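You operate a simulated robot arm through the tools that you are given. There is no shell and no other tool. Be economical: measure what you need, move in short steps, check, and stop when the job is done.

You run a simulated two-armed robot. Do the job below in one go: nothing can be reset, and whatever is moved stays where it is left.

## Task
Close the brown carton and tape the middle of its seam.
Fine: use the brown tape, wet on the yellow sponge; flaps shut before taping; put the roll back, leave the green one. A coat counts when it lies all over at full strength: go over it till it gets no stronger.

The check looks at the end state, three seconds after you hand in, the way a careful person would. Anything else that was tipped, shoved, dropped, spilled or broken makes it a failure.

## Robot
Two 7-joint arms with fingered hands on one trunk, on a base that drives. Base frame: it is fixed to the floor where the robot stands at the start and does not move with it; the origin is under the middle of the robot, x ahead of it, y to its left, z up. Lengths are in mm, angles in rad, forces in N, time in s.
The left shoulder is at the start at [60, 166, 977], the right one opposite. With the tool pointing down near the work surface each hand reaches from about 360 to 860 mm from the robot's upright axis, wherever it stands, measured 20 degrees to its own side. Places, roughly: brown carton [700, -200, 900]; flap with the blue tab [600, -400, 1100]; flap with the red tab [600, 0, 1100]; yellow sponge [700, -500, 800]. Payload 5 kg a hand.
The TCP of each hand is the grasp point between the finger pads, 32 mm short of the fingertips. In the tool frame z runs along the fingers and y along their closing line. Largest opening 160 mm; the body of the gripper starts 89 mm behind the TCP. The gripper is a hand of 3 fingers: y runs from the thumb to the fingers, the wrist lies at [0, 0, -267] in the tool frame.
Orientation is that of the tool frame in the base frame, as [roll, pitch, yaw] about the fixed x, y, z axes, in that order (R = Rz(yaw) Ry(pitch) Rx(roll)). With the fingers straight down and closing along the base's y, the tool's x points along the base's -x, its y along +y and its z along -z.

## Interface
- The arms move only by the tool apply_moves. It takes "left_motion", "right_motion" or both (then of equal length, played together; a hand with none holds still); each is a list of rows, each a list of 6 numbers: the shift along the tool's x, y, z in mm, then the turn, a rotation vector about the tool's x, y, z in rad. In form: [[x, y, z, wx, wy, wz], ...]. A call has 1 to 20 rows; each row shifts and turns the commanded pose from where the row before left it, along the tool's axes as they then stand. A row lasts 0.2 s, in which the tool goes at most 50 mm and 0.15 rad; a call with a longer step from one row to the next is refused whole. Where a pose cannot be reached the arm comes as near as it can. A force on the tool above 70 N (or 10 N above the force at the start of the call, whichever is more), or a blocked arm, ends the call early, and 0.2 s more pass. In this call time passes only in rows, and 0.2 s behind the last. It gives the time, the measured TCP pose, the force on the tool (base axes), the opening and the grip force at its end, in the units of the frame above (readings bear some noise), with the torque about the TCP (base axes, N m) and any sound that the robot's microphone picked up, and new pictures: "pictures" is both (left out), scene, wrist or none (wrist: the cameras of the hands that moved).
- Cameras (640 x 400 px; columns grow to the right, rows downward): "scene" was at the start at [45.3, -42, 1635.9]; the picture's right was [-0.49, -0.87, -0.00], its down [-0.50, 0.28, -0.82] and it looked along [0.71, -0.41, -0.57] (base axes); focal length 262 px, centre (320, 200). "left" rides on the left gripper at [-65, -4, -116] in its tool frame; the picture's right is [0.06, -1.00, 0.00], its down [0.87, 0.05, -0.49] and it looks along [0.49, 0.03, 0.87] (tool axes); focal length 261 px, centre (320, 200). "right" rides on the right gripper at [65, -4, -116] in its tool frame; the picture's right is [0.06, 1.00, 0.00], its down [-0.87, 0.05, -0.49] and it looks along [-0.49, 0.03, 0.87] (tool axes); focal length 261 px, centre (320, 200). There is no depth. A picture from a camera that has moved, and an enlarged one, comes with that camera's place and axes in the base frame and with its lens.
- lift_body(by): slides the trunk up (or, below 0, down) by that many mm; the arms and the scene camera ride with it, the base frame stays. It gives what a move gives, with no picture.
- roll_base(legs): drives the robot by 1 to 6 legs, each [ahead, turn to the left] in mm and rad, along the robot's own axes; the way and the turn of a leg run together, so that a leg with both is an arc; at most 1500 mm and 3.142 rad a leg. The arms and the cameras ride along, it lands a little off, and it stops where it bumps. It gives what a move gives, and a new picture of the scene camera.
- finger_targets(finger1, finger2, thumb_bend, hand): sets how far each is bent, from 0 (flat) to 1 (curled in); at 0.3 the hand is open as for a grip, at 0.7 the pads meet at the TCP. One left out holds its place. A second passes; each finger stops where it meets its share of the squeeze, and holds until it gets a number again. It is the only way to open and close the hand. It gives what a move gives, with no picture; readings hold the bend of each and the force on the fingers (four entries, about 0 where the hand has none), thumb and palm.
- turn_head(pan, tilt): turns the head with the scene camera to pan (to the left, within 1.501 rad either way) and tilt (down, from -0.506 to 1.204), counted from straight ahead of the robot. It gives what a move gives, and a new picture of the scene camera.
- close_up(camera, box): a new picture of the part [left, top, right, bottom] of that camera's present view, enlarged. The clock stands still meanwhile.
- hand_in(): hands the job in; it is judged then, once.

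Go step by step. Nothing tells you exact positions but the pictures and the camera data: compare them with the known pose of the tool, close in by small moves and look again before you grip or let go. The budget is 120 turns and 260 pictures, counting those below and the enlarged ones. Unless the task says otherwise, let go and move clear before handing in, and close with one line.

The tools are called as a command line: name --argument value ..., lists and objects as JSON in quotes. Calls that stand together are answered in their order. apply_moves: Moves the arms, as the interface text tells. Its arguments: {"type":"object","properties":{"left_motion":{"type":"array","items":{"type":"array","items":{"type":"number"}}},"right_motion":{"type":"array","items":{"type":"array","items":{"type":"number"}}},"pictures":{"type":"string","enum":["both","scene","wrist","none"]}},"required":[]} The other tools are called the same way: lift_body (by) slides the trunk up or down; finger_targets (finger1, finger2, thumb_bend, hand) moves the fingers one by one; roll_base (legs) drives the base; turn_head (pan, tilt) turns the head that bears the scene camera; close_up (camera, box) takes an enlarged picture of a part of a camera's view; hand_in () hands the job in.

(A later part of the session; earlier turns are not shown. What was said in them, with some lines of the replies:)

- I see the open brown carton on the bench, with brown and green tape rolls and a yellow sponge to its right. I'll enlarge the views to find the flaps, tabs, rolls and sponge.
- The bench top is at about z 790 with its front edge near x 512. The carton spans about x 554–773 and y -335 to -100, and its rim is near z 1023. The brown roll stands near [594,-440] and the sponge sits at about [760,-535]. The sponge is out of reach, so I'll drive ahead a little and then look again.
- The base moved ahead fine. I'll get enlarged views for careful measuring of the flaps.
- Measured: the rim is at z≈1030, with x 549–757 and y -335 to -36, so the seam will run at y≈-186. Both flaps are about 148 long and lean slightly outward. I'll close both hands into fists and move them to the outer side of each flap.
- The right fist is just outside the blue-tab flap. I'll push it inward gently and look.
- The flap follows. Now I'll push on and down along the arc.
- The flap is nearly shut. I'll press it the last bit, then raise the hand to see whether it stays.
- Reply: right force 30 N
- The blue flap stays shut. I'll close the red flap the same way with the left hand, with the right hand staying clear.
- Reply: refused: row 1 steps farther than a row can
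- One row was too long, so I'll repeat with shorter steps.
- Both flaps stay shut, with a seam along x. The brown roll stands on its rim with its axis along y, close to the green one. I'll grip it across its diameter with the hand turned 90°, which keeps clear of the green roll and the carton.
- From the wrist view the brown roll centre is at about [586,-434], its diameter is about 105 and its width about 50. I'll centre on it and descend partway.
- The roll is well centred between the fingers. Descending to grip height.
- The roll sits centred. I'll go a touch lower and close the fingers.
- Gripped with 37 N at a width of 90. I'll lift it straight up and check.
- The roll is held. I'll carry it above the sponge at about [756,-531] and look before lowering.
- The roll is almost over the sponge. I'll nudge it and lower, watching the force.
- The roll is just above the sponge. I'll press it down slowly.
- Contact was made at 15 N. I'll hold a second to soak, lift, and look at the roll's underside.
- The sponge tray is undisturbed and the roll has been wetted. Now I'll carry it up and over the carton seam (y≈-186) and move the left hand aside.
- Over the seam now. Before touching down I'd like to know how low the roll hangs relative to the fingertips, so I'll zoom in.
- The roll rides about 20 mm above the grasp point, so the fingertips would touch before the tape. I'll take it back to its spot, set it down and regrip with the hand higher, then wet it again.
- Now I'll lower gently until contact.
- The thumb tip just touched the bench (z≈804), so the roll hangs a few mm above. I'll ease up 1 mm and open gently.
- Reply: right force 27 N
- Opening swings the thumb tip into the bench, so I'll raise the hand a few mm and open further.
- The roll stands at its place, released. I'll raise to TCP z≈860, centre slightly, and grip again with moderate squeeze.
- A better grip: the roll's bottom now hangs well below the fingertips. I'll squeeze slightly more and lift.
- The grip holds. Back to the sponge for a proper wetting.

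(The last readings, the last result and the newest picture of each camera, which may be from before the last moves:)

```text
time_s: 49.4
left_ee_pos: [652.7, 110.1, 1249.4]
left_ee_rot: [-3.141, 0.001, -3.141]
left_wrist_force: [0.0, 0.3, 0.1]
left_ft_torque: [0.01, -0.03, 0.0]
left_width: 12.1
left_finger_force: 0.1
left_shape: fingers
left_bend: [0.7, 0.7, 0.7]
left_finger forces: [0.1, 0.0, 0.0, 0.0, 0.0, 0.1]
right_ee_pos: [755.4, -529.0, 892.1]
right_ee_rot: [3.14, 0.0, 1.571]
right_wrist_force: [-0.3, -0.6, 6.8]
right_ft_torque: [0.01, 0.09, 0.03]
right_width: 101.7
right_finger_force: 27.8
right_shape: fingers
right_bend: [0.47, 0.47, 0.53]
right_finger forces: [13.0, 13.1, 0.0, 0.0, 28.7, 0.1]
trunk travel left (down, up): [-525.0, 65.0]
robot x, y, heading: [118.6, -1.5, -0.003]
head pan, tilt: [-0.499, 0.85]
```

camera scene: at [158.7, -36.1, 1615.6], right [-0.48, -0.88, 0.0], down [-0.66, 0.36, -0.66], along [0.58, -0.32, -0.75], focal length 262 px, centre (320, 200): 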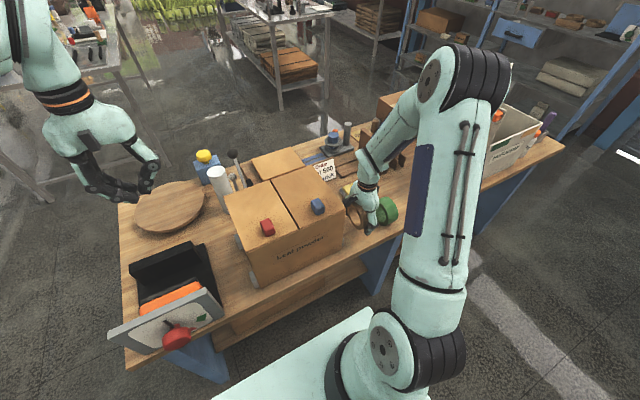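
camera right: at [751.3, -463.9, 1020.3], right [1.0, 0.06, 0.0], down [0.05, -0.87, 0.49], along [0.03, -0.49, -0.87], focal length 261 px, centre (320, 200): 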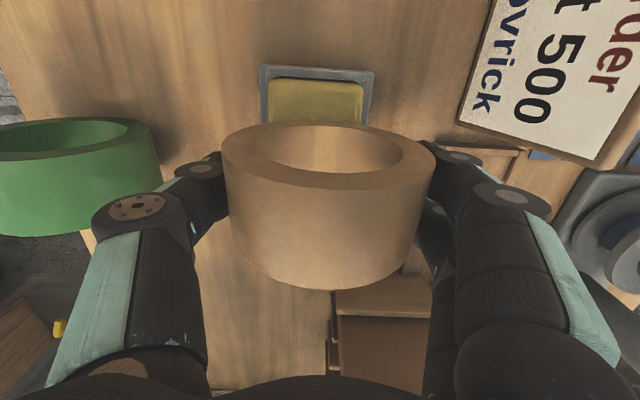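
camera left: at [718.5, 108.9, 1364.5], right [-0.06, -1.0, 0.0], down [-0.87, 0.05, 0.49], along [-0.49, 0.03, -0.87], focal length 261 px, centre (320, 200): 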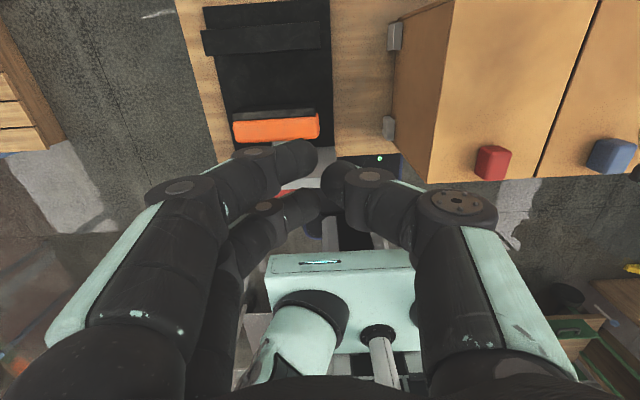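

Contact is firm at about 8 N. I'll hold to soak, then lift and carry it over the seam.

apply_moves --right_motion '[[0, 0, 1, 0, 0, 0], [0, 0, 0, 0, 0, 0], [0, 0, 0, 0, 0, 0], [0, 0, 0, 0, 0, 0], [0, 0, 0, 0, 0, 0], [0, 0, -4, 0, 0, 0], [0, 0, 4, 0, 0, 0], [0, 0, 0, 0, 0, 0], [0, 0, 0, 0, 0, 0], [0, 0, 0, 0, 0, 0], [0, 0, -20, 0, 0, 0]]' --pictures "none"

apply_moves --right_motion '[[0, 0, -45, 0, 0, 0], [0, 0, -45, 0, 0, 0], [0, 0, -45, 0, 0, 0], [0, 0, -45, 0, 0, 0], [0, 0, -45, 0, 0, 0], [0, 0, -28, 0, 0, 0], [43, -12, 0, 0, 0, 0], [43, -12, 0, 0, 0, 0], [43, -12, 0, 0, 0, 0], [43, -12, 0, 0, 0, 0], [43, -12, 0, 0, 0, 0], [43, -12, 0, 0, 0, 0], [43, -12, 0, 0, 0, 0], [40, -12, 0, 0, 0, 0]]' --pictures "wrist"

close_up --camera "scene" --box '[230, 110, 340, 230]'

```text
time_s: 51.8
left_ee_pos: [652.8, 111.7, 1249.1]
left_ee_rot: [-3.14, 0.0, -3.141]
left_wrist_force: [-0.3, 0.7, 0.5]
left_ft_torque: [0.0, -0.04, -0.04]
left_width: 12.1
left_finger_force: 0.0
left_shape: fingers
left_bend: [0.7, 0.7, 0.7]
left_finger forces: [0.0, 0.0, 0.0, 0.1, 0.1, 0.0]
right_ee_pos: [754.6, -527.5, 911.5]
right_ee_rot: [-3.141, -0.002, 1.571]
right_wrist_force: [-0.1, 0.4, -1.7]
right_ft_torque: [-0.01, 0.01, 0.02]
right_width: 101.5
right_finger_force: 28.3
right_shape: fingers
right_bend: [0.48, 0.48, 0.54]
right_finger forces: [14.2, 13.9, 0.1, 0.1, 28.6, 0.1]
trunk travel left (down, up): [-525.0, 65.0]
robot x, y, heading: [119.4, -0.3, -0.002]
head pan, tilt: [-0.499, 0.85]
```

```text
time_s: 54.8
left_ee_pos: [652.7, 111.7, 1250.0]
left_ee_rot: [-3.14, 0.0, -3.14]
left_wrist_force: [0.3, 0.4, -0.3]
left_ft_torque: [-0.03, 0.0, -0.01]
left_width: 12.3
left_finger_force: 0.0
left_shape: fingers
left_bend: [0.7, 0.7, 0.7]
left_finger forces: [0.1, 0.0, 0.0, 0.0, 0.0, 0.1]
right_ee_pos: [658.7, -188.1, 1165.5]
right_ee_rot: [3.141, -0.001, 1.571]
right_wrist_force: [-0.4, 0.1, -1.3]
right_ft_torque: [-0.03, 0.0, 0.03]
right_width: 101.2
right_finger_force: 27.4
right_shape: fingers
right_bend: [0.48, 0.48, 0.54]
right_finger forces: [13.5, 13.2, 0.0, 0.1, 27.4, 0.0]
trunk travel left (down, up): [-525.0, 65.0]
robot x, y, heading: [119.9, 3.1, -0.001]
head pan, tilt: [-0.499, 0.85]
camera right: at [654.6, -121.6, 1280.7], right [1.0, 0.06, 0.0], down [0.05, -0.87, 0.49], along [0.03, -0.49, -0.87], focal length 261 px, centre (320, 200)
```

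right: 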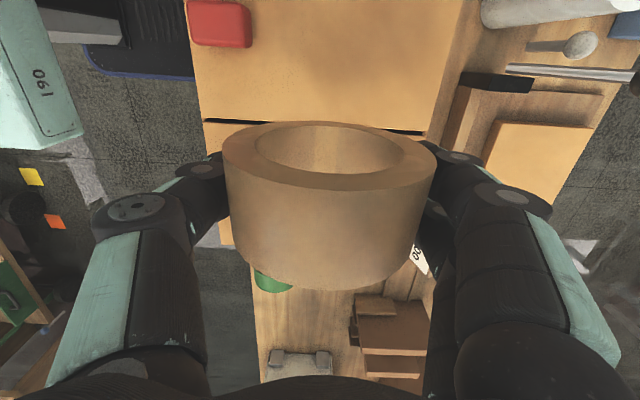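

```text
3.33 times, centred on (285, 170) of scene
camera zoom: at [158.0, -34.8, 1615.6], right [-0.48, -0.88, 0.0], down [-0.66, 0.36, -0.66], along [0.58, -0.32, -0.75], focal length 874 px, centre (437, 300)
```

zoom: 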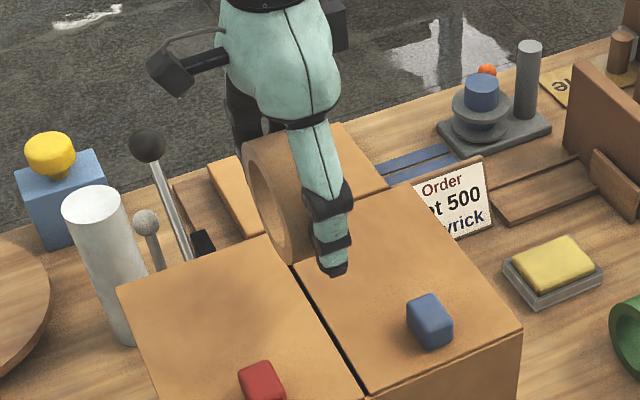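

Seam at y≈-184, so alignment is good. I'll come down near the middle, feel contact, and stroke along the seam.

apply_moves --right_motion '[[1, -25, 25, 0, 0, 0], [0, -9, 25, 0, 0, 0], [0, 0, 18, 0, 0, 0], [0, 0, 5, 0, 0, 0], [0, 0, 3, 0, 0, 0], [0, 0, 3, 0, 0, 0]]' --pictures "wrist"

close_up --camera "scene" --box '[230, 130, 340, 250]'

```text
time_s: 56.2
left_ee_pos: [652.4, 111.6, 1251.1]
left_ee_rot: [-3.142, -0.001, -3.141]
left_wrist_force: [-1.5, -0.3, 0.5]
left_ft_torque: [0.0, 0.01, 0.02]
left_width: 12.0
left_finger_force: 0.0
left_shape: fingers
left_bend: [0.7, 0.7, 0.7]
left_finger forces: [0.1, 0.0, 0.1, 0.0, 0.1, 0.0]
right_ee_pos: [624.1, -187.9, 1087.2]
right_ee_rot: [3.138, -0.001, 1.57]
right_wrist_force: [0.7, -2.8, 21.7]
right_ft_torque: [-0.03, 0.17, 0.02]
right_width: 100.3
right_finger_force: 26.4
right_shape: fingers
right_bend: [0.48, 0.48, 0.54]
right_finger forces: [12.3, 12.2, 0.0, 0.0, 28.8, 0.1]
trunk travel left (down, up): [-525.0, 65.0]
robot x, y, heading: [121.5, 0.3, 0.003]
head pan, tilt: [-0.499, 0.85]
camera right: at [620.6, -121.8, 1203.2], right [1.0, 0.06, 0.0], down [0.05, -0.87, 0.49], along [0.03, -0.49, -0.87], focal length 261 px, centre (320, 200)
```

right: 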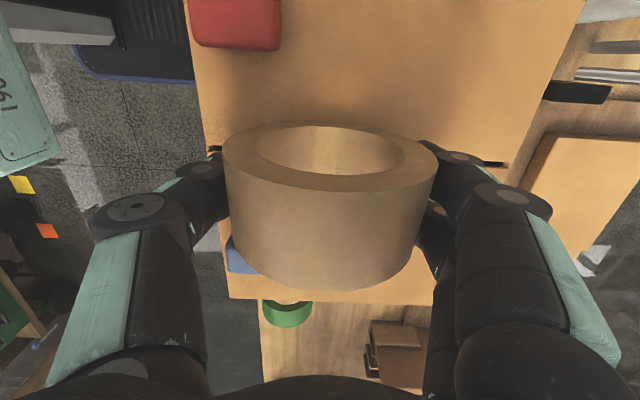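

```text
3.33 times, centred on (285, 190) of scene
camera zoom: at [156.7, -35.5, 1616.1], right [-0.48, -0.88, 0.0], down [-0.66, 0.36, -0.66], along [0.58, -0.32, -0.75], focal length 874 px, centre (437, 233)
```

zoom: 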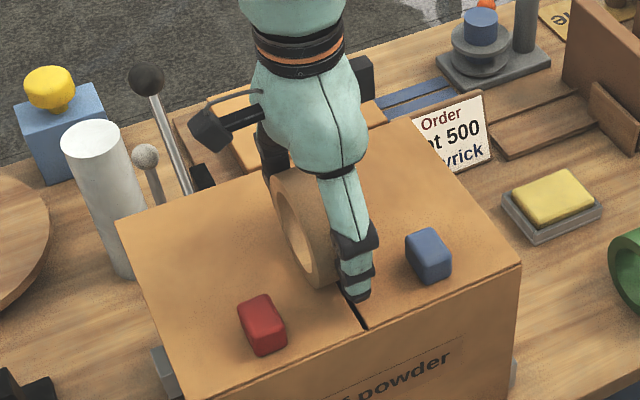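

Contact at 22 N. I'll ease to lighter pressure and stroke slowly along the seam.

apply_moves --right_motion '[[0, 5, -1, 0, 0, 0], [0, 8, 0, 0, 0, 0], [0, 8, 0, 0, 0, 0], [0, 8, 0, 0, 0, 0], [0, 8, 0, 0, 0, 0], [0, 8, 0, 0, 0, 0], [0, 8, 0, 0, 0, 0], [0, 8, 0, 0, 0, 0]]' --pictures "wrist"

close_up --camera "scene" --box '[230, 130, 340, 250]'

```text
time_s: 58.0
left_ee_pos: [651.2, 111.5, 1250.6]
left_ee_rot: [3.14, -0.001, -3.139]
left_wrist_force: [1.1, 0.9, 0.1]
left_ft_torque: [-0.02, 0.02, -0.01]
left_width: 12.3
left_finger_force: 0.1
left_shape: fingers
left_bend: [0.7, 0.7, 0.7]
left_finger forces: [0.1, 0.1, 0.0, 0.0, 0.0, 0.0]
right_ee_pos: [685.5, -187.0, 1086.7]
right_ee_rot: [3.14, 0.001, 1.57]
right_wrist_force: [-4.3, 0.0, 14.4]
right_ft_torque: [0.0, 0.42, -0.02]
right_width: 100.4
right_finger_force: 26.2
right_shape: fingers
right_bend: [0.49, 0.49, 0.54]
right_finger forces: [11.2, 11.5, 0.0, 0.1, 30.0, 0.1]
trunk travel left (down, up): [-525.0, 65.0]
robot x, y, heading: [122.8, 1.7, 0.003]
head pan, tilt: [-0.499, 0.85]
camera right: at [681.6, -121.6, 1203.1], right [1.0, 0.06, 0.0], down [0.05, -0.87, 0.49], along [0.03, -0.49, -0.87], focal length 261 px, centre (320, 200)
```

right: 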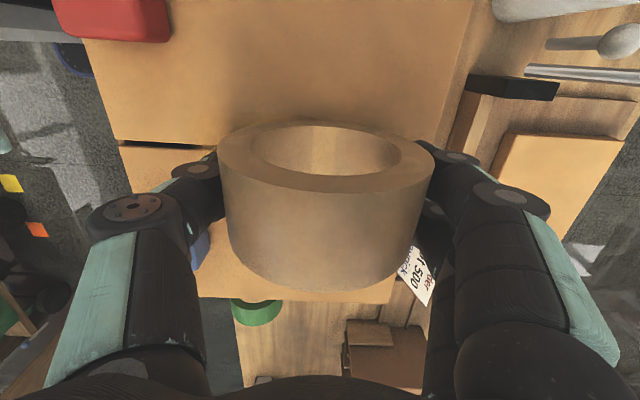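

```text
3.33 times, centred on (285, 190) of scene
camera zoom: at [156.7, -35.3, 1615.6], right [-0.48, -0.88, 0.0], down [-0.66, 0.36, -0.66], along [0.58, -0.32, -0.75], focal length 874 px, centre (437, 233)
```

zoom: 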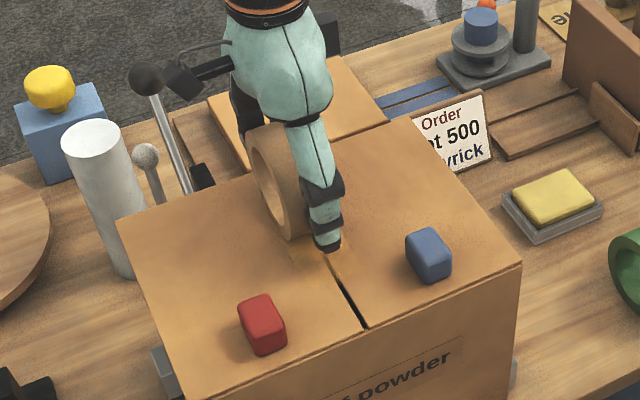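

I see the start of a lighter strip over the seam. I'll lift a little and inspect it.

apply_moves --right_motion '[[0, 0, -20, 0, 0, 0], [0, 20, -45, 0, 0, 0], [0, 40, -30, 0, 0, 0], [0, 40, -30, 0, 0, 0]]' --pictures "none"

close_up --camera "scene" --box '[250, 150, 330, 230]'

close_up --camera "right" --box '[0, 0, 640, 400]'

```text
time_s: 59.0
left_ee_pos: [653.5, 112.1, 1248.7]
left_ee_rot: [3.141, 0.0, -3.139]
left_wrist_force: [0.1, 0.1, 0.2]
left_ft_torque: [-0.01, 0.02, 0.01]
left_width: 12.4
left_finger_force: 0.1
left_shape: fingers
left_bend: [0.7, 0.7, 0.7]
left_finger forces: [0.0, 0.0, 0.1, 0.0, 0.0, 0.0]
right_ee_pos: [786.7, -186.4, 1209.9]
right_ee_rot: [-3.138, -0.001, 1.573]
right_wrist_force: [0.2, 0.2, -2.1]
right_ft_torque: [0.0, 0.05, 0.01]
right_width: 100.6
right_finger_force: 26.6
right_shape: fingers
right_bend: [0.49, 0.49, 0.54]
right_finger forces: [13.4, 13.3, 0.1, 0.0, 27.2, 0.0]
trunk travel left (down, up): [-525.0, 65.0]
robot x, y, heading: [121.0, -0.3, 0.003]
head pan, tilt: [-0.499, 0.85]
```

```text
5.00 times, centred on (290, 190) of scene
camera zoom: at [159.3, -35.2, 1615.5], right [-0.48, -0.88, 0.0], down [-0.66, 0.36, -0.66], along [0.58, -0.32, -0.75], focal length 1310 px, centre (470, 250)
```

zoom: 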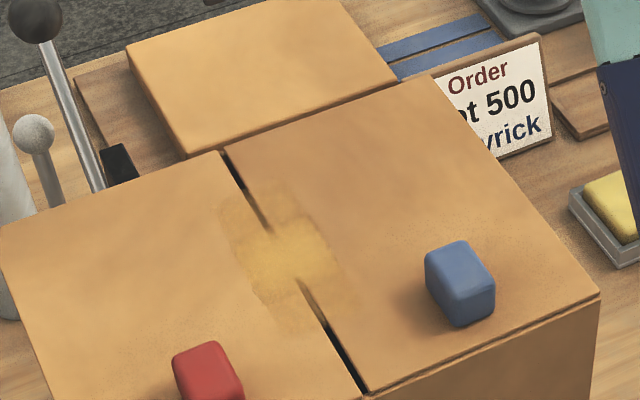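

```text
1.00 times, centred on (320, 200) of right (not enlarged: the box is as wide or as high as the picture)
camera zoom: at [783.1, -121.4, 1326.3], right [1.0, 0.06, 0.0], down [0.06, -0.87, 0.49], along [0.03, -0.49, -0.87], focal length 261 px, centre (320, 200)
```

zoom: 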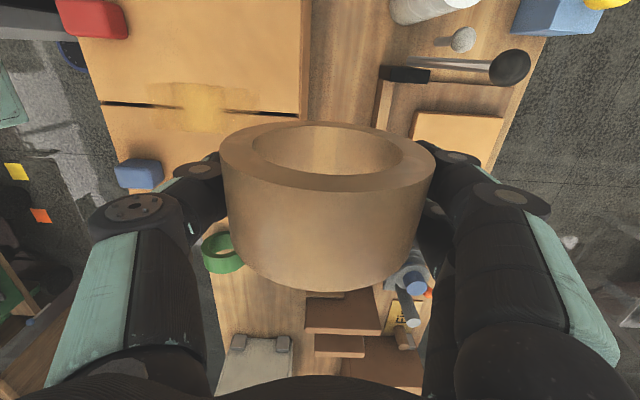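

A tape coat is appearing, centred on the seam middle at about [659,-186] but still faint at the ends. I'll go over it repeatedly from x≈605 to 700.

apply_moves --right_motion '[[0, -40, 20, 0, 0, 0], [0, -40, 25, 0, 0, 0], [0, -6, 40, 0, 0, 0], [0, 0, 32, 0, 0, 0], [0, 0, 4, 0, 0, 0], [0, 0, 3, 0, 0, 0], [0, -8, 0, 0, 0, 0], [0, -8, 0, 0, 0, 0], [0, -8, 0, 0, 0, 0], [0, -8, 0, 0, 0, 0], [0, -8, 0, 0, 0, 0], [0, -8, 0, 0, 0, 0], [0, -8, 0, 0, 0, 0], [0, -8, 0, 0, 0, 0], [0, -8, 0, 0, 0, 0], [0, -8, 0, 0, 0, 0], [0, -8, 0, 0, 0, 0], [0, -8, 0, 0, 0, 0]]' --pictures "none"

close_up --camera "scene" --box '[250, 150, 330, 230]'

```text
time_s: 62.8
left_ee_pos: [652.5, 111.7, 1249.1]
left_ee_rot: [3.141, 0.0, -3.14]
left_wrist_force: [0.1, -0.1, -0.1]
left_ft_torque: [0.06, 0.04, 0.04]
left_width: 12.3
left_finger_force: 0.0
left_shape: fingers
left_bend: [0.7, 0.7, 0.7]
left_finger forces: [0.0, 0.0, 0.1, 0.0, 0.0, 0.0]
right_ee_pos: [602.0, -187.2, 1086.9]
right_ee_rot: [3.141, -0.001, 1.57]
right_wrist_force: [5.5, -1.0, 15.0]
right_ft_torque: [-0.01, -0.14, 0.01]
right_width: 99.9
right_finger_force: 26.0
right_shape: fingers
right_bend: [0.49, 0.49, 0.55]
right_finger forces: [13.3, 13.4, 0.1, 0.1, 24.8, 0.1]
trunk travel left (down, up): [-525.0, 65.0]
robot x, y, heading: [119.2, 3.2, 0.004]
head pan, tilt: [-0.499, 0.85]
```

```text
5.00 times, centred on (290, 190) of scene
camera zoom: at [157.7, -35.4, 1615.6], right [-0.48, -0.88, 0.0], down [-0.66, 0.36, -0.66], along [0.58, -0.32, -0.75], focal length 1310 px, centre (470, 250)
```

zoom: 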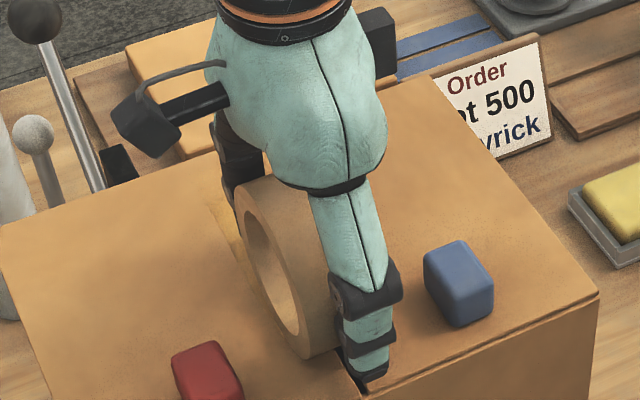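

Good contact at 15 N. I'll stroke forward and back once more.

apply_moves --right_motion '[[0, 10, 0, 0, 0, 0], [0, 10, 0, 0, 0, 0], [0, 10, 0, 0, 0, 0], [0, 10, 0, 0, 0, 0], [0, 10, 0, 0, 0, 0], [0, 10, 0, 0, 0, 0], [0, 10, 0, 0, 0, 0], [0, 10, 0, 0, 0, 0], [0, 10, 0, 0, 0, 0], [0, 8, 0, 0, 0, 0], [0, -10, 0, 0, 0, 0], [0, -10, 0, 0, 0, 0], [0, -10, 0, 0, 0, 0], [0, -10, 0, 0, 0, 0], [0, -10, 0, 0, 0, 0], [0, -10, 0, 0, 0, 0], [0, -10, 0, 0, 0, 0], [0, -10, 0, 0, 0, 0], [0, -10, 0, 0, 0, 0], [0, -8, 0, 0, 0, 0]]' --pictures "none"

apply_moves --right_motion '[[0, 10, 0, 0, 0, 0], [0, 10, 0, 0, 0, 0], [0, 10, 0, 0, 0, 0], [0, 10, 0, 0, 0, 0], [0, 10, 0, 0, 0, 0], [0, 10, 0, 0, 0, 0], [0, 10, 0, 0, 0, 0], [0, 10, 0, 0, 0, 0], [0, 10, 0, 0, 0, 0], [0, 8, 0, 0, 0, 0], [0, 0, -20, 0, 0, 0], [0, 20, -40, 0, 0, 0], [0, 35, -30, 0, 0, 0], [0, 35, -30, 0, 0, 0]]' --pictures "none"

close_up --camera "scene" --box '[250, 150, 330, 230]'

close_up --camera "right" --box '[60, 40, 380, 240]'

```text
time_s: 67.0
left_ee_pos: [652.6, 110.9, 1251.2]
left_ee_rot: [3.14, -0.001, -3.141]
left_wrist_force: [0.5, -0.6, 0.1]
left_ft_torque: [0.01, -0.01, 0.01]
left_width: 12.5
left_finger_force: 0.1
left_shape: fingers
left_bend: [0.7, 0.7, 0.7]
left_finger forces: [0.0, 0.0, 0.0, 0.0, 0.1, 0.0]
right_ee_pos: [604.4, -186.4, 1086.9]
right_ee_rot: [-3.14, -0.001, 1.57]
right_wrist_force: [3.8, -0.6, 9.9]
right_ft_torque: [-0.02, -0.12, 0.02]
right_width: 99.8
right_finger_force: 26.0
right_shape: fingers
right_bend: [0.49, 0.49, 0.55]
right_finger forces: [13.5, 13.5, 0.1, 0.0, 25.6, 0.1]
trunk travel left (down, up): [-525.0, 65.0]
robot x, y, heading: [118.9, 1.5, 0.001]
head pan, tilt: [-0.499, 0.85]
```

```text
time_s: 70.0
left_ee_pos: [653.9, 112.1, 1248.2]
left_ee_rot: [3.141, -0.002, -3.14]
left_wrist_force: [0.1, 0.6, -0.1]
left_ft_torque: [-0.02, -0.02, 0.01]
left_width: 12.5
left_finger_force: 0.0
left_shape: fingers
left_bend: [0.7, 0.7, 0.7]
left_finger forces: [0.1, 0.1, 0.0, 0.0, 0.1, 0.0]
right_ee_pos: [791.8, -186.7, 1206.2]
right_ee_rot: [-3.139, 0.0, 1.573]
right_wrist_force: [0.7, -0.2, -1.0]
right_ft_torque: [-0.03, 0.04, 0.02]
right_width: 100.0
right_finger_force: 26.9
right_shape: fingers
right_bend: [0.49, 0.49, 0.54]
right_finger forces: [13.3, 13.2, 0.0, 0.0, 27.2, 0.0]
trunk travel left (down, up): [-525.0, 65.0]
robot x, y, heading: [124.7, -0.9, -0.003]
head pan, tilt: [-0.499, 0.85]
```

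```text
5.00 times, centred on (290, 190) of scene
camera zoom: at [159.3, -35.3, 1615.5], right [-0.48, -0.88, 0.0], down [-0.66, 0.36, -0.66], along [0.58, -0.32, -0.75], focal length 1310 px, centre (470, 250)
```

zoom: 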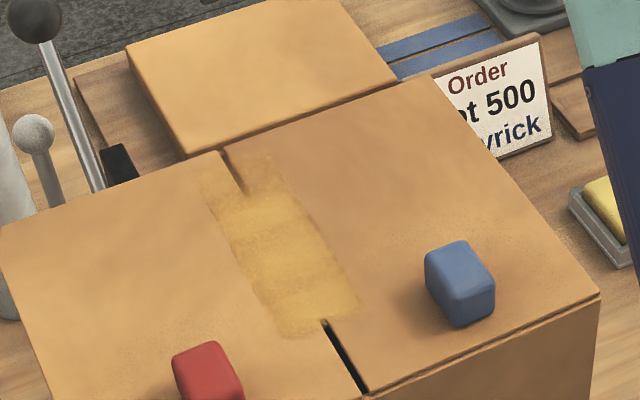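

```text
2.00 times, centred on (220, 140) of right
camera zoom: at [788.7, -121.6, 1322.2], right [1.0, 0.06, 0.0], down [0.06, -0.87, 0.49], along [0.03, -0.49, -0.87], focal length 521 px, centre (520, 320)
```

zoom: 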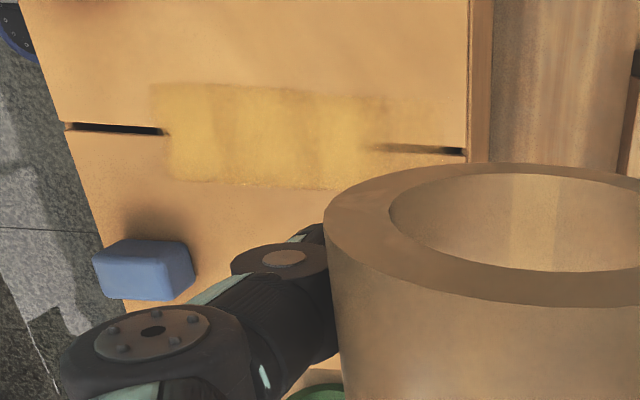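

A tape band now bridges the middle of the seam, slightly uneven. I'll do more passes to bring it to full strength.

apply_moves --right_motion '[[0, -40, 20, 0, 0, 0], [0, -40, 25, 0, 0, 0], [0, 0, 40, 0, 0, 0], [0, -2, 28, 0, 0, 0], [0, 0, 5, 0, 0, 0], [0, 0, 2, 0, 0, 0], [0, -8, 0, 0, 0, 0], [0, -8, 0, 0, 0, 0], [0, -8, 0, 0, 0, 0], [0, -8, 0, 0, 0, 0], [0, -8, 0, 0, 0, 0], [0, -8, 0, 0, 0, 0], [0, -8, 0, 0, 0, 0], [0, -8, 0, 0, 0, 0], [0, -8, 0, 0, 0, 0], [0, -8, 0, 0, 0, 0], [0, -8, 0, 0, 0, 0], [0, -8, 0, 0, 0, 0], [0, -8, 0, 0, 0, 0]]' --pictures "none"

apply_moves --right_motion '[[0, 11, 0, 0, 0, 0], [0, 10, 0, 0, 0, 0], [0, 11, 0, 0, 0, 0], [0, 10, 0, 0, 0, 0], [0, 11, 0, 0, 0, 0], [0, 10, 0, 0, 0, 0], [0, 11, 0, 0, 0, 0], [0, 10, 0, 0, 0, 0], [0, 11, 0, 0, 0, 0], [0, 9, 0, 0, 0, 0], [0, -11, 0, 0, 0, 0], [0, -10, 0, 0, 0, 0], [0, -11, 0, 0, 0, 0], [0, -10, 0, 0, 0, 0], [0, -11, 0, 0, 0, 0], [0, -10, 0, 0, 0, 0], [0, -11, 0, 0, 0, 0], [0, -10, 0, 0, 0, 0], [0, -11, 0, 0, 0, 0], [0, -9, 0, 0, 0, 0]]' --pictures "none"

apply_moves --right_motion '[[0, 8, 0, 0, 0, 0], [0, 8, 0, 0, 0, 0], [0, 8, 0, 0, 0, 0], [0, 8, 0, 0, 0, 0], [0, 8, 0, 0, 0, 0], [0, 8, 0, 0, 0, 0], [0, 8, 0, 0, 0, 0], [0, 8, 0, 0, 0, 0], [0, 8, 0, 0, 0, 0], [0, 8, 0, 0, 0, 0], [0, 8, 0, 0, 0, 0], [0, 8, 0, 0, 0, 0], [0, 8, 0, 0, 0, 0], [0, 0, -20, 0, 0, 0], [0, 20, -40, 0, 0, 0], [0, 35, -30, 0, 0, 0], [0, 30, -30, 0, 0, 0]]' --pictures "none"

close_up --camera "scene" --box '[250, 150, 330, 230]'

close_up --camera "right" --box '[60, 40, 380, 240]'

```text
time_s: 74.0
left_ee_pos: [653.1, 110.5, 1249.8]
left_ee_rot: [3.141, 0.0, 3.14]
left_wrist_force: [-0.4, -0.3, 0.0]
left_ft_torque: [0.0, 0.0, -0.02]
left_width: 12.3
left_finger_force: 0.1
left_shape: fingers
left_bend: [0.7, 0.7, 0.7]
left_finger forces: [0.0, 0.0, 0.1, 0.0, 0.0, 0.0]
right_ee_pos: [605.6, -187.3, 1086.6]
right_ee_rot: [3.141, 0.001, 1.572]
right_wrist_force: [2.0, -0.2, 5.9]
right_ft_torque: [0.0, -0.07, 0.0]
right_width: 99.6
right_finger_force: 25.7
right_shape: fingers
right_bend: [0.49, 0.49, 0.55]
right_finger forces: [13.1, 13.0, 0.0, 0.0, 26.0, 0.1]
trunk travel left (down, up): [-525.0, 65.0]
robot x, y, heading: [121.9, 1.4, -0.007]
head pan, tilt: [-0.499, 0.85]
```

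```text
time_s: 78.2
left_ee_pos: [653.0, 111.3, 1248.8]
left_ee_rot: [-3.142, 0.002, 3.141]
left_wrist_force: [-0.4, -1.0, 0.5]
left_ft_torque: [-0.01, 0.02, -0.01]
left_width: 12.1
left_finger_force: 0.1
left_shape: fingers
left_bend: [0.7, 0.7, 0.7]
left_finger forces: [0.0, 0.0, 0.0, 0.0, 0.0, 0.0]
right_ee_pos: [604.1, -187.4, 1087.6]
right_ee_rot: [-3.141, 0.0, 1.571]
right_wrist_force: [1.6, -0.6, 4.4]
right_ft_torque: [0.0, -0.01, -0.01]
right_width: 99.6
right_finger_force: 26.1
right_shape: fingers
right_bend: [0.49, 0.49, 0.55]
right_finger forces: [13.1, 13.0, 0.0, 0.1, 26.0, 0.0]
trunk travel left (down, up): [-525.0, 65.0]
robot x, y, heading: [117.7, 2.0, -0.0]
head pan, tilt: [-0.499, 0.85]
```

```text
time_s: 81.8
left_ee_pos: [654.3, 111.4, 1247.3]
left_ee_rot: [-3.141, -0.002, -3.14]
left_wrist_force: [-0.2, -0.2, -0.4]
left_ft_torque: [0.02, 0.04, -0.01]
left_width: 11.9
left_finger_force: 0.1
left_shape: fingers
left_bend: [0.7, 0.7, 0.7]
left_finger forces: [0.0, 0.0, 0.0, 0.0, 0.0, 0.0]
right_ee_pos: [794.7, -186.8, 1206.1]
right_ee_rot: [-3.138, 0.0, 1.573]
right_wrist_force: [0.6, 0.5, -1.5]
right_ft_torque: [-0.01, 0.05, 0.0]
right_width: 99.7
right_finger_force: 25.9
right_shape: fingers
right_bend: [0.49, 0.49, 0.55]
right_finger forces: [12.9, 12.9, 0.0, 0.0, 26.3, 0.0]
trunk travel left (down, up): [-525.0, 65.0]
robot x, y, heading: [119.3, 2.8, -0.002]
head pan, tilt: [-0.499, 0.85]
```

```text
5.00 times, centred on (290, 190) of scene
camera zoom: at [158.9, -35.3, 1615.5], right [-0.48, -0.88, 0.0], down [-0.66, 0.36, -0.66], along [0.58, -0.32, -0.75], focal length 1310 px, centre (470, 250)
```

zoom: 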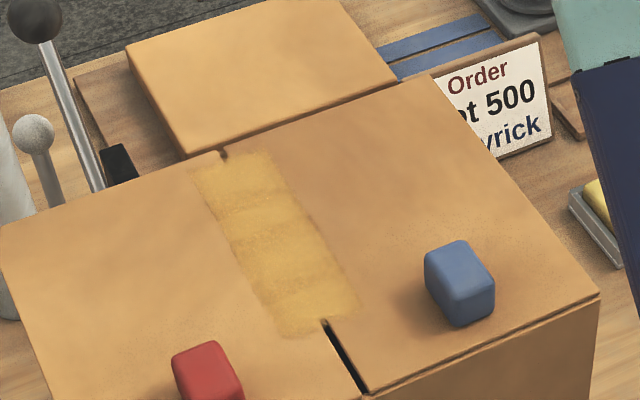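

```text
2.00 times, centred on (220, 140) of right
camera zoom: at [791.3, -120.5, 1322.6], right [1.0, 0.06, 0.0], down [0.06, -0.87, 0.49], along [0.03, -0.49, -0.87], focal length 521 px, centre (520, 320)
```

zoom: 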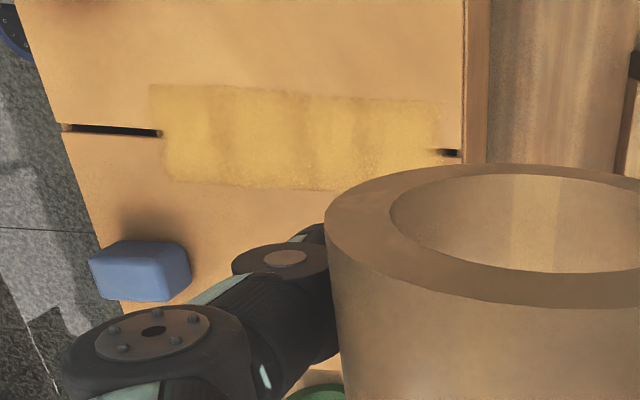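

The band covers the middle and no longer changes where I passed again. To be sure of full strength I'll wet the roll once more and go over it with firmer pressure.

apply_moves --right_motion '[[-43, -5, 0, 0, 0, 0], [-43, -5, 0, 0, 0, 0], [-43, -5, 0, 0, 0, 0], [-43, -5, 0, 0, 0, 0], [-43, -5, 0, 0, 0, 0], [-43, -5, 0, 0, 0, 0], [-43, -5, 0, 0, 0, 0], [-40, -5, 0, 0, 0, 0], [0, 0, 45, 0, 0, 0], [0, 0, 45, 0, 0, 0], [0, 0, 45, 0, 0, 0], [0, 0, 45, 0, 0, 0], [0, 0, 45, 0, 0, 0], [0, 0, 45, 0, 0, 0], [0, 0, 25, 0, 0, 0], [0, 0, 8, 0, 0, 0]]' --pictures "none"

close_up --camera "scene" --box '[310, 120, 420, 220]'

```text
time_s: 85.2
left_ee_pos: [653.2, 110.1, 1249.6]
left_ee_rot: [-3.14, -0.002, 3.141]
left_wrist_force: [0.2, 0.0, 0.0]
left_ft_torque: [0.03, -0.02, -0.03]
left_width: 11.9
left_finger_force: 0.1
left_shape: fingers
left_bend: [0.7, 0.7, 0.7]
left_finger forces: [0.1, 0.0, 0.0, 0.0, 0.1, 0.0]
right_ee_pos: [756.3, -528.4, 903.9]
right_ee_rot: [-3.14, -0.001, 1.57]
right_wrist_force: [-0.2, 0.0, -1.2]
right_ft_torque: [-0.01, -0.04, 0.02]
right_width: 99.2
right_finger_force: 25.2
right_shape: fingers
right_bend: [0.49, 0.49, 0.55]
right_finger forces: [12.4, 12.5, 0.0, 0.1, 25.4, 0.1]
trunk travel left (down, up): [-525.0, 65.0]
robot x, y, heading: [123.1, 1.8, -0.004]
head pan, tilt: [-0.499, 0.85]
```

```text
4.00 times, centred on (365, 170) of scene
camera zoom: at [158.3, -36.1, 1615.6], right [-0.48, -0.88, 0.0], down [-0.66, 0.36, -0.66], along [0.58, -0.32, -0.75], focal length 1048 px, centre (140, 320)
```

zoom: 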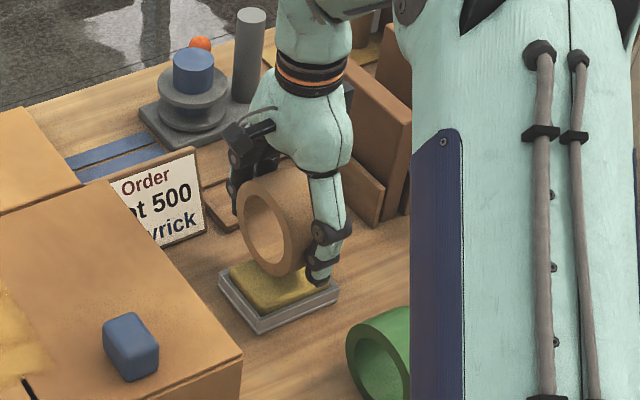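

apply_moves --right_motion '[[0, 0, 5, 0, 0, 0], [0, 0, 4, 0, 0, 0], [0, 0, 4, 0, 0, 0], [0, 0, 2, 0, 0, 0], [0, 0, 0, 0, 0, 0], [0, 0, 0, 0, 0, 0], [0, 0, 0, 0, 0, 0], [0, 0, 0, 0, 0, 0]]' --pictures "none"

apply_moves --right_motion '[[0, 0, -15, 0, 0, 0], [0, 0, -45, 0, 0, 0], [0, 0, -45, 0, 0, 0], [0, 0, -45, 0, 0, 0], [0, 0, -45, 0, 0, 0], [0, 0, -45, 0, 0, 0], [0, 0, -35, 0, 0, 0], [43, -6, 0, 0, 0, 0], [43, -6, 0, 0, 0, 0], [43, -6, 0, 0, 0, 0], [43, -7, 0, 0, 0, 0], [43, -7, 0, 0, 0, 0], [43, -7, 0, 0, 0, 0], [43, -7, 0, 0, 0, 0], [40, -6, 0, 0, 0, 0], [0, 0, 40, 0, 0, 0], [0, 0, 30, 0, 0, 0], [0, 0, 5, 0, 0, 0]]' --pictures "wrist"

```text
time_s: 87.0
left_ee_pos: [652.6, 112.8, 1249.8]
left_ee_rot: [-3.139, 0.0, 3.141]
left_wrist_force: [0.3, 0.0, -0.1]
left_ft_torque: [0.01, -0.03, -0.01]
left_width: 12.2
left_finger_force: 0.1
left_shape: fingers
left_bend: [0.7, 0.7, 0.7]
left_finger forces: [0.0, 0.1, 0.0, 0.0, 0.1, 0.0]
right_ee_pos: [755.2, -528.1, 891.1]
right_ee_rot: [3.14, 0.002, 1.571]
right_wrist_force: [1.5, -2.3, 16.5]
right_ft_torque: [0.0, 0.12, 0.02]
right_width: 98.8
right_finger_force: 25.7
right_shape: fingers
right_bend: [0.49, 0.49, 0.55]
right_finger forces: [12.2, 12.3, 0.0, 0.0, 26.9, 0.2]
trunk travel left (down, up): [-525.0, 65.0]
robot x, y, heading: [119.6, -0.4, 0.001]
head pan, tilt: [-0.499, 0.85]
```

```text
time_s: 90.8
left_ee_pos: [654.7, 111.2, 1249.8]
left_ee_rot: [3.141, -0.002, 3.141]
left_wrist_force: [-0.6, 0.2, 0.3]
left_ft_torque: [0.0, -0.01, 0.0]
left_width: 12.0
left_finger_force: 0.0
left_shape: fingers
left_bend: [0.7, 0.7, 0.7]
left_finger forces: [0.0, 0.0, 0.0, 0.0, 0.1, 0.1]
right_ee_pos: [702.6, -186.6, 1088.4]
right_ee_rot: [3.141, 0.001, 1.571]
right_wrist_force: [-1.5, -0.1, -1.4]
right_ft_torque: [0.06, 0.02, -0.03]
right_width: 99.1
right_finger_force: 25.4
right_shape: fingers
right_bend: [0.49, 0.49, 0.55]
right_finger forces: [12.5, 12.4, 0.0, 0.0, 25.4, 0.0]
trunk travel left (down, up): [-525.0, 65.0]
robot x, y, heading: [118.3, 2.4, 0.0]
head pan, tilt: [-0.499, 0.85]
camera right: at [699.0, -121.7, 1204.8], right [1.0, 0.06, 0.0], down [0.05, -0.87, 0.49], along [0.03, -0.49, -0.87], focal length 261 px, centre (320, 200)
```

right: 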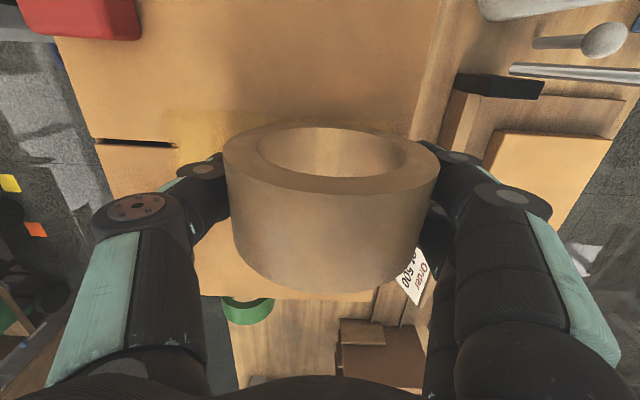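

apply_moves --right_motion '[[0, 0, 2, 0, 0, 0], [0, 0, 1.5, 0, 0, 0], [0, -8, 0, 0, 0, 0], [0, -8, 0, 0, 0, 0], [0, -8, 0, 0, 0, 0], [0, -8, 0, 0, 0, 0], [0, -8, 0, 0, 0, 0], [0, -8, 0, 0, 0, 0], [0, -8, 0, 0, 0, 0], [0, -8, 0, 0, 0, 0], [0, -8, 0, 0, 0, 0], [0, -8, 0, 0, 0, 0], [0, -8, 0, 0, 0, 0], [0, -8, 0, 0, 0, 0]]' --pictures "none"

apply_moves --right_motion '[[0, 8, 0.5, 0, 0, 0], [0, 8, 0, 0, 0, 0], [0, 8, 0, 0, 0, 0], [0, 8, 0, 0, 0, 0], [0, 8, 0, 0, 0, 0], [0, 8, 0, 0, 0, 0], [0, 8, 0, 0, 0, 0], [0, 8, 0, 0, 0, 0], [0, 8, 0, 0, 0, 0], [0, 8, 0, 0, 0, 0], [0, 8, 0, 0, 0, 0], [0, 8, 0, 0, 0, 0], [0, 4, 0, 0, 0, 0], [0, 0, -20, 0, 0, 0], [0, 20, -40, 0, 0, 0], [0, 35, -30, 0, 0, 0], [0, 30, -30, 0, 0, 0]]' --pictures "none"

close_up --camera "scene" --box '[250, 150, 330, 230]'

close_up --camera "right" --box '[60, 40, 380, 240]'

```text
time_s: 93.8
left_ee_pos: [653.7, 111.4, 1249.6]
left_ee_rot: [-3.14, 0.0, 3.141]
left_wrist_force: [0.5, 0.7, 0.1]
left_ft_torque: [-0.02, 0.06, 0.02]
left_width: 12.4
left_finger_force: 0.1
left_shape: fingers
left_bend: [0.7, 0.7, 0.7]
left_finger forces: [0.0, 0.1, 0.0, 0.0, 0.1, 0.0]
right_ee_pos: [606.8, -188.1, 1086.2]
right_ee_rot: [-3.14, -0.001, 1.571]
right_wrist_force: [5.7, -0.6, 15.5]
right_ft_torque: [0.01, -0.18, -0.04]
right_width: 98.7
right_finger_force: 26.7
right_shape: fingers
right_bend: [0.49, 0.49, 0.55]
right_finger forces: [13.6, 13.6, 0.1, 0.0, 24.9, 0.0]
trunk travel left (down, up): [-525.0, 65.0]
robot x, y, heading: [122.3, -0.1, -0.001]
head pan, tilt: [-0.499, 0.85]
```

```text
time_s: 97.4
left_ee_pos: [654.1, 112.0, 1248.1]
left_ee_rot: [3.141, -0.002, -3.14]
left_wrist_force: [-0.3, -0.3, -0.2]
left_ft_torque: [-0.04, 0.0, 0.0]
left_width: 12.4
left_finger_force: 0.1
left_shape: fingers
left_bend: [0.7, 0.7, 0.7]
left_finger forces: [0.0, 0.0, 0.0, 0.1, 0.1, 0.0]
right_ee_pos: [790.9, -185.8, 1204.7]
right_ee_rot: [-3.14, 0.0, 1.572]
right_wrist_force: [0.8, 0.3, -2.1]
right_ft_torque: [-0.02, 0.04, -0.03]
right_width: 98.6
right_finger_force: 26.5
right_shape: fingers
right_bend: [0.49, 0.49, 0.55]
right_finger forces: [13.3, 13.3, 0.1, 0.1, 26.9, 0.0]
trunk travel left (down, up): [-525.0, 65.0]
robot x, y, heading: [122.8, -1.3, -0.001]
head pan, tilt: [-0.499, 0.85]
```

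```text
5.00 times, centred on (290, 190) of scene
camera zoom: at [158.8, -35.4, 1615.5], right [-0.48, -0.88, 0.0], down [-0.66, 0.36, -0.66], along [0.58, -0.32, -0.75], focal length 1310 px, centre (470, 250)
```

zoom: 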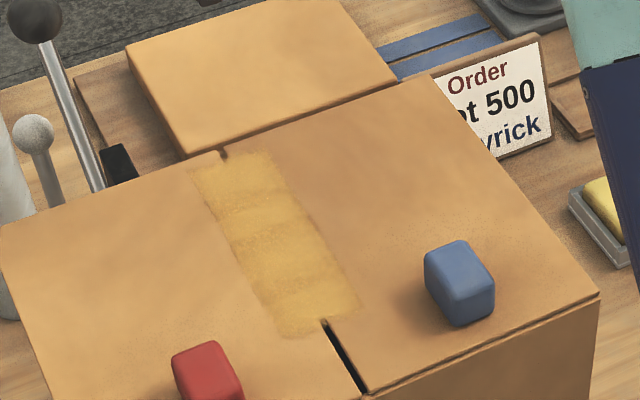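

```text
2.00 times, centred on (220, 140) of right
camera zoom: at [788.6, -121.3, 1320.7], right [1.0, 0.06, 0.0], down [0.06, -0.87, 0.49], along [0.03, -0.49, -0.87], focal length 521 px, centre (520, 320)
```

zoom: 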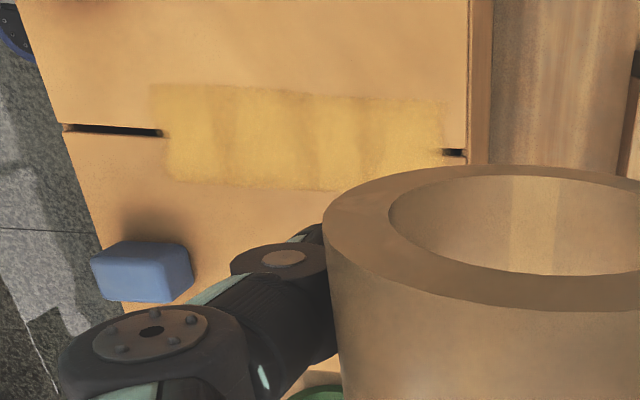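

The band is unchanged, so it is at full strength. Now I'll carry the roll back to its spot.

apply_moves --right_motion '[[-36, -29, 0, 0, 0, 0], [-36, -29, 0, 0, 0, 0], [-36, -29, 0, 0, 0, 0], [-36, -29, 0, 0, 0, 0], [-36, -29, 0, 0, 0, 0], [-36, -29, 0, 0, 0, 0], [-36, -29, 0, 0, 0, 0], [0, 0, 45, 0, 0, 0], [0, 0, 45, 0, 0, 0], [0, 0, 45, 0, 0, 0], [0, 0, 45, 0, 0, 0], [0, 0, 45, 0, 0, 0], [0, 0, 45, 0, 0, 0], [0, 0, 45, 0, 0, 0], [0, 0, 15, 0, 0, 0]]' --pictures "wrist"

close_up --camera "scene" --box '[320, 160, 420, 250]'

```text
time_s: 100.6
left_ee_pos: [653.9, 111.2, 1248.8]
left_ee_rot: [3.14, -0.001, -3.141]
left_wrist_force: [0.2, 0.0, 0.0]
left_ft_torque: [0.0, -0.01, 0.01]
left_width: 12.5
left_finger_force: 0.0
left_shape: fingers
left_bend: [0.7, 0.7, 0.7]
left_finger forces: [0.0, 0.0, 0.0, 0.0, 0.1, 0.0]
right_ee_pos: [588.5, -439.0, 875.0]
right_ee_rot: [3.141, 0.0, 1.57]
right_wrist_force: [1.1, 0.4, -0.7]
right_ft_torque: [-0.03, 0.01, 0.0]
right_width: 98.2
right_finger_force: 26.6
right_shape: fingers
right_bend: [0.49, 0.49, 0.55]
right_finger forces: [13.0, 12.9, 0.1, 0.0, 26.2, 0.0]
trunk travel left (down, up): [-525.0, 65.0]
robot x, y, heading: [120.6, -2.4, -0.001]
head pan, tilt: [-0.499, 0.85]
camera right: at [584.7, -373.8, 989.8], right [1.0, 0.06, 0.0], down [0.05, -0.87, 0.49], along [0.03, -0.49, -0.87], focal length 261 px, centre (320, 200)
```

right: 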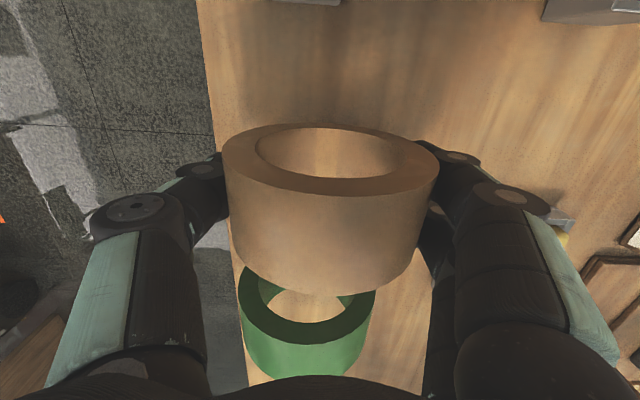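

```text
4.44 times, centred on (370, 205) of scene
camera zoom: at [158.0, -35.9, 1615.6], right [-0.48, -0.88, 0.0], down [-0.66, 0.36, -0.66], along [0.58, -0.32, -0.75], focal length 1165 px, centre (98, 178)
```

zoom: 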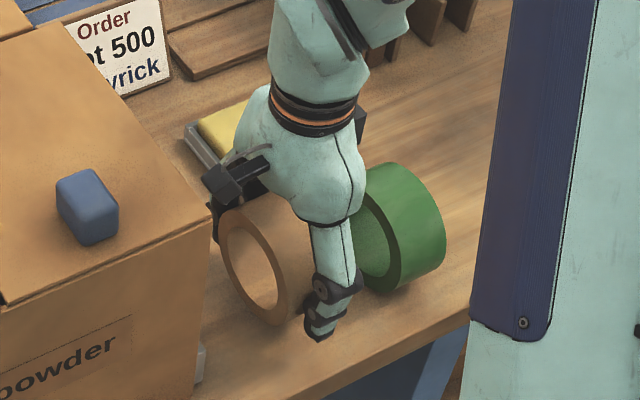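

apply_moves --right_motion '[[0, 0, 8, 0, 0, 0], [0, 0, 4, 0, 0, 0], [0, 0, 2, 0, 0, 0], [0, 0, 2, 0, 0, 0], [0, 0, 1, 0, 0, 0]]' --pictures "none"

```text
time_s: 101.8
left_ee_pos: [654.1, 111.4, 1249.1]
left_ee_rot: [3.141, -0.001, 3.142]
left_wrist_force: [0.0, 0.2, 0.1]
left_ft_torque: [0.0, 0.03, -0.03]
left_width: 12.4
left_finger_force: 0.0
left_shape: fingers
left_bend: [0.7, 0.7, 0.7]
left_finger forces: [0.0, 0.1, 0.0, 0.0, 0.0, 0.1]
right_ee_pos: [589.5, -438.4, 857.8]
right_ee_rot: [3.141, 0.001, 1.57]
right_wrist_force: [-0.4, -0.1, -2.0]
right_ft_torque: [0.02, -0.01, 0.03]
right_width: 98.5
right_finger_force: 26.3
right_shape: fingers
right_bend: [0.49, 0.49, 0.55]
right_finger forces: [13.0, 13.0, 0.0, 0.0, 26.2, 0.0]
trunk travel left (down, up): [-525.0, 65.0]
robot x, y, heading: [121.4, 0.9, -0.001]
head pan, tilt: [-0.499, 0.85]
```

apply_moves --right_motion '[[0, 0, 1.5, 0, 0, 0], [0, 0, 1, 0, 0, 0]]' --pictures "none"

```text
time_s: 102.4
left_ee_pos: [652.8, 110.5, 1249.2]
left_ee_rot: [3.141, -0.001, -3.14]
left_wrist_force: [-0.2, 0.3, 0.5]
left_ft_torque: [0.0, 0.0, -0.01]
left_width: 12.3
left_finger_force: 0.1
left_shape: fingers
left_bend: [0.7, 0.7, 0.7]
left_finger forces: [0.0, 0.0, 0.1, 0.1, 0.0, 0.1]
right_ee_pos: [589.1, -439.7, 856.4]
right_ee_rot: [3.14, -0.001, 1.571]
right_wrist_force: [0.6, 0.5, 10.8]
right_ft_torque: [0.02, 0.14, -0.02]
right_width: 98.6
right_finger_force: 26.2
right_shape: fingers
right_bend: [0.49, 0.49, 0.55]
right_finger forces: [12.3, 12.4, 0.0, 0.1, 27.0, 0.1]
trunk travel left (down, up): [-525.0, 65.0]
robot x, y, heading: [117.4, -2.3, 0.002]
head pan, tilt: [-0.499, 0.85]
```

The roll is seated on the bench. Opening gradually.

finger_targets --hand "right" --finger1 0.47 --finger2 0.47 --thumb_bend 0.5

finger_targets --hand "right" --finger1 0.3 --finger2 0.3 --thumb_bend 0.3

close_up --camera "right" --box '[0, 0, 640, 400]'

```text
time_s: 103.4
left_ee_pos: [652.7, 111.9, 1248.8]
left_ee_rot: [-3.141, 0.0, -3.141]
left_wrist_force: [-0.3, 1.0, -0.4]
left_ft_torque: [-0.02, 0.0, -0.04]
left_width: 12.1
left_finger_force: 0.1
left_shape: fingers
left_bend: [0.7, 0.7, 0.7]
left_finger forces: [0.0, 0.0, 0.0, 0.1, 0.0, 0.1]
right_ee_pos: [588.8, -439.5, 856.1]
right_ee_rot: [-3.142, 0.0, 1.572]
right_wrist_force: [-0.5, 0.1, 7.4]
right_ft_torque: [-0.02, 0.11, -0.04]
right_width: 102.2
right_finger_force: 5.2
right_shape: fingers
right_bend: [0.46, 0.46, 0.49]
right_finger forces: [2.4, 2.4, 0.0, 0.1, 6.2, 0.0]
trunk travel left (down, up): [-525.0, 65.0]
robot x, y, heading: [121.0, 0.6, 0.002]
head pan, tilt: [-0.499, 0.85]
```

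```text
time_s: 104.4
left_ee_pos: [654.1, 111.0, 1249.5]
left_ee_rot: [-3.141, 0.001, -3.141]
left_wrist_force: [-0.4, -0.6, 0.9]
left_ft_torque: [-0.03, -0.03, 0.03]
left_width: 12.2
left_finger_force: 0.0
left_shape: fingers
left_bend: [0.7, 0.7, 0.7]
left_finger forces: [0.0, 0.1, 0.0, 0.0, 0.1, 0.0]
right_ee_pos: [588.1, -439.8, 855.7]
right_ee_rot: [-3.141, 0.0, 1.569]
right_wrist_force: [0.0, -0.4, 0.3]
right_ft_torque: [0.03, 0.0, -0.01]
right_width: 167.4
right_finger_force: 0.0
right_shape: fingers
right_bend: [0.3, 0.3, 0.3]
right_finger forces: [0.0, 0.0, 0.0, 0.0, 0.1, 0.1]
trunk travel left (down, up): [-525.0, 65.0]
robot x, y, heading: [123.0, 0.3, 0.002]
head pan, tilt: [-0.499, 0.85]
```

```text
1.00 times, centred on (320, 200) of right (not enlarged: the box is as wide or as high as the picture)
camera zoom: at [585.0, -373.7, 971.4], right [1.0, 0.06, 0.0], down [0.05, -0.87, 0.49], along [0.03, -0.49, -0.87], focal length 261 px, centre (320, 200)
```

zoom: 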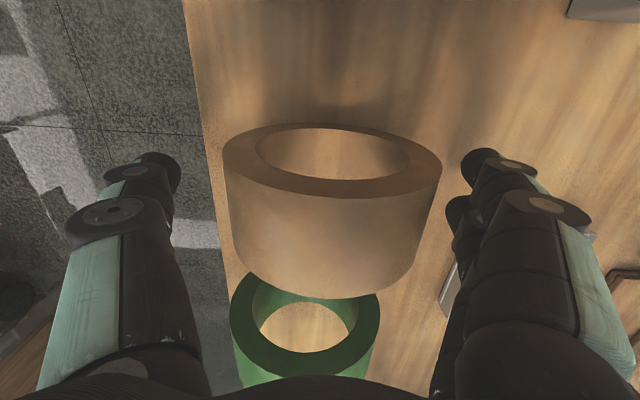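

Released cleanly. I'll raise the hand straight up and check the whole scene.

apply_moves --right_motion '[[0, 0, -20, 0, 0, 0], [0, 0, -35, 0, 0, 0], [0, 0, -45, 0, 0, 0], [0, 0, -45, 0, 0, 0], [0, 0, -45, 0, 0, 0], [0, 0, -45, 0, 0, 0], [0, 0, -45, 0, 0, 0], [0, 0, -45, 0, 0, 0], [0, -45, -15, 0, 0, 0], [-30, -35, 0, 0, 0, 0], [-30, -35, 0, 0, 0, 0]]' --pictures "wrist"

close_up --camera "scene" --box '[190, 120, 410, 290]'

```text
time_s: 106.8
left_ee_pos: [651.2, 110.8, 1249.1]
left_ee_rot: [-3.141, 0.0, 3.141]
left_wrist_force: [-0.1, -0.6, 0.0]
left_ft_torque: [0.01, 0.02, 0.02]
left_width: 12.4
left_finger_force: 0.1
left_shape: fingers
left_bend: [0.7, 0.7, 0.7]
left_finger forces: [0.0, 0.0, 0.0, 0.0, 0.0, 0.0]
right_ee_pos: [472.3, -499.4, 1195.6]
right_ee_rot: [3.139, -0.001, 1.57]
right_wrist_force: [-0.4, 0.1, 0.4]
right_ft_torque: [-0.03, -0.02, 0.0]
right_width: 167.8
right_finger_force: 0.1
right_shape: fingers
right_bend: [0.3, 0.3, 0.3]
right_finger forces: [0.0, 0.0, 0.0, 0.0, 0.0, 0.0]
trunk travel left (down, up): [-525.0, 65.0]
robot x, y, heading: [119.5, -0.6, 0.002]
head pan, tilt: [-0.499, 0.85]
camera right: at [468.8, -433.8, 1311.8], right [1.0, 0.06, 0.0], down [0.05, -0.87, 0.49], along [0.03, -0.49, -0.87], focal length 261 px, centre (320, 200)
```

right: 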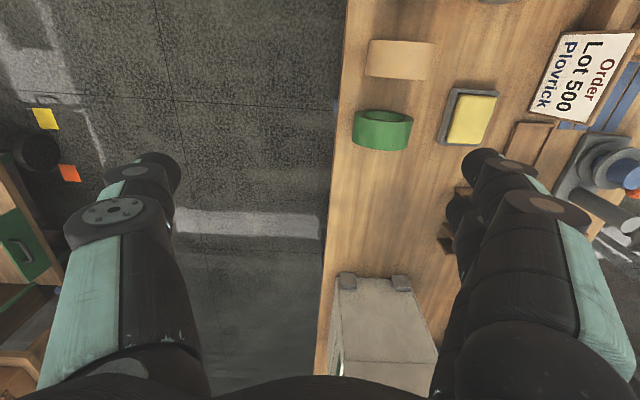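

```text
2.35 times, centred on (300, 205) of scene
camera zoom: at [156.4, -36.1, 1615.6], right [-0.48, -0.88, 0.0], down [-0.66, 0.36, -0.66], along [0.58, -0.32, -0.75], focal length 617 px, centre (367, 188)
```

zoom: 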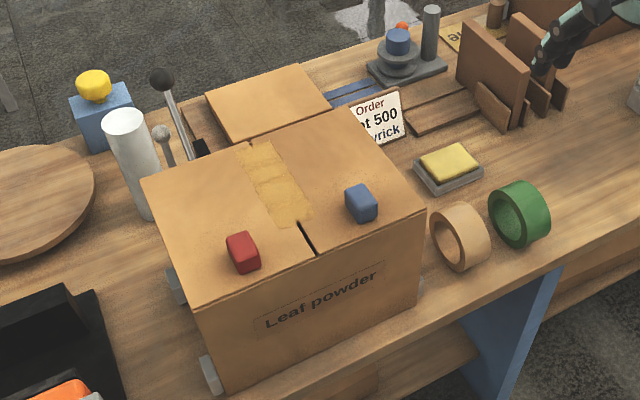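

The carton is shut with the tape band across the middle of the seam. The brown roll stands back in its place, and the green roll, sponge and everything else are undisturbed. Both hands are clear, so I'm handing in.

hand_in

```text
The job is handed in.
```

I closed the brown carton and taped the middle of its seam with the wetted brown tape. The roll is back within about 5 mm of its spot, the green one is untouched, and the job is handed in.
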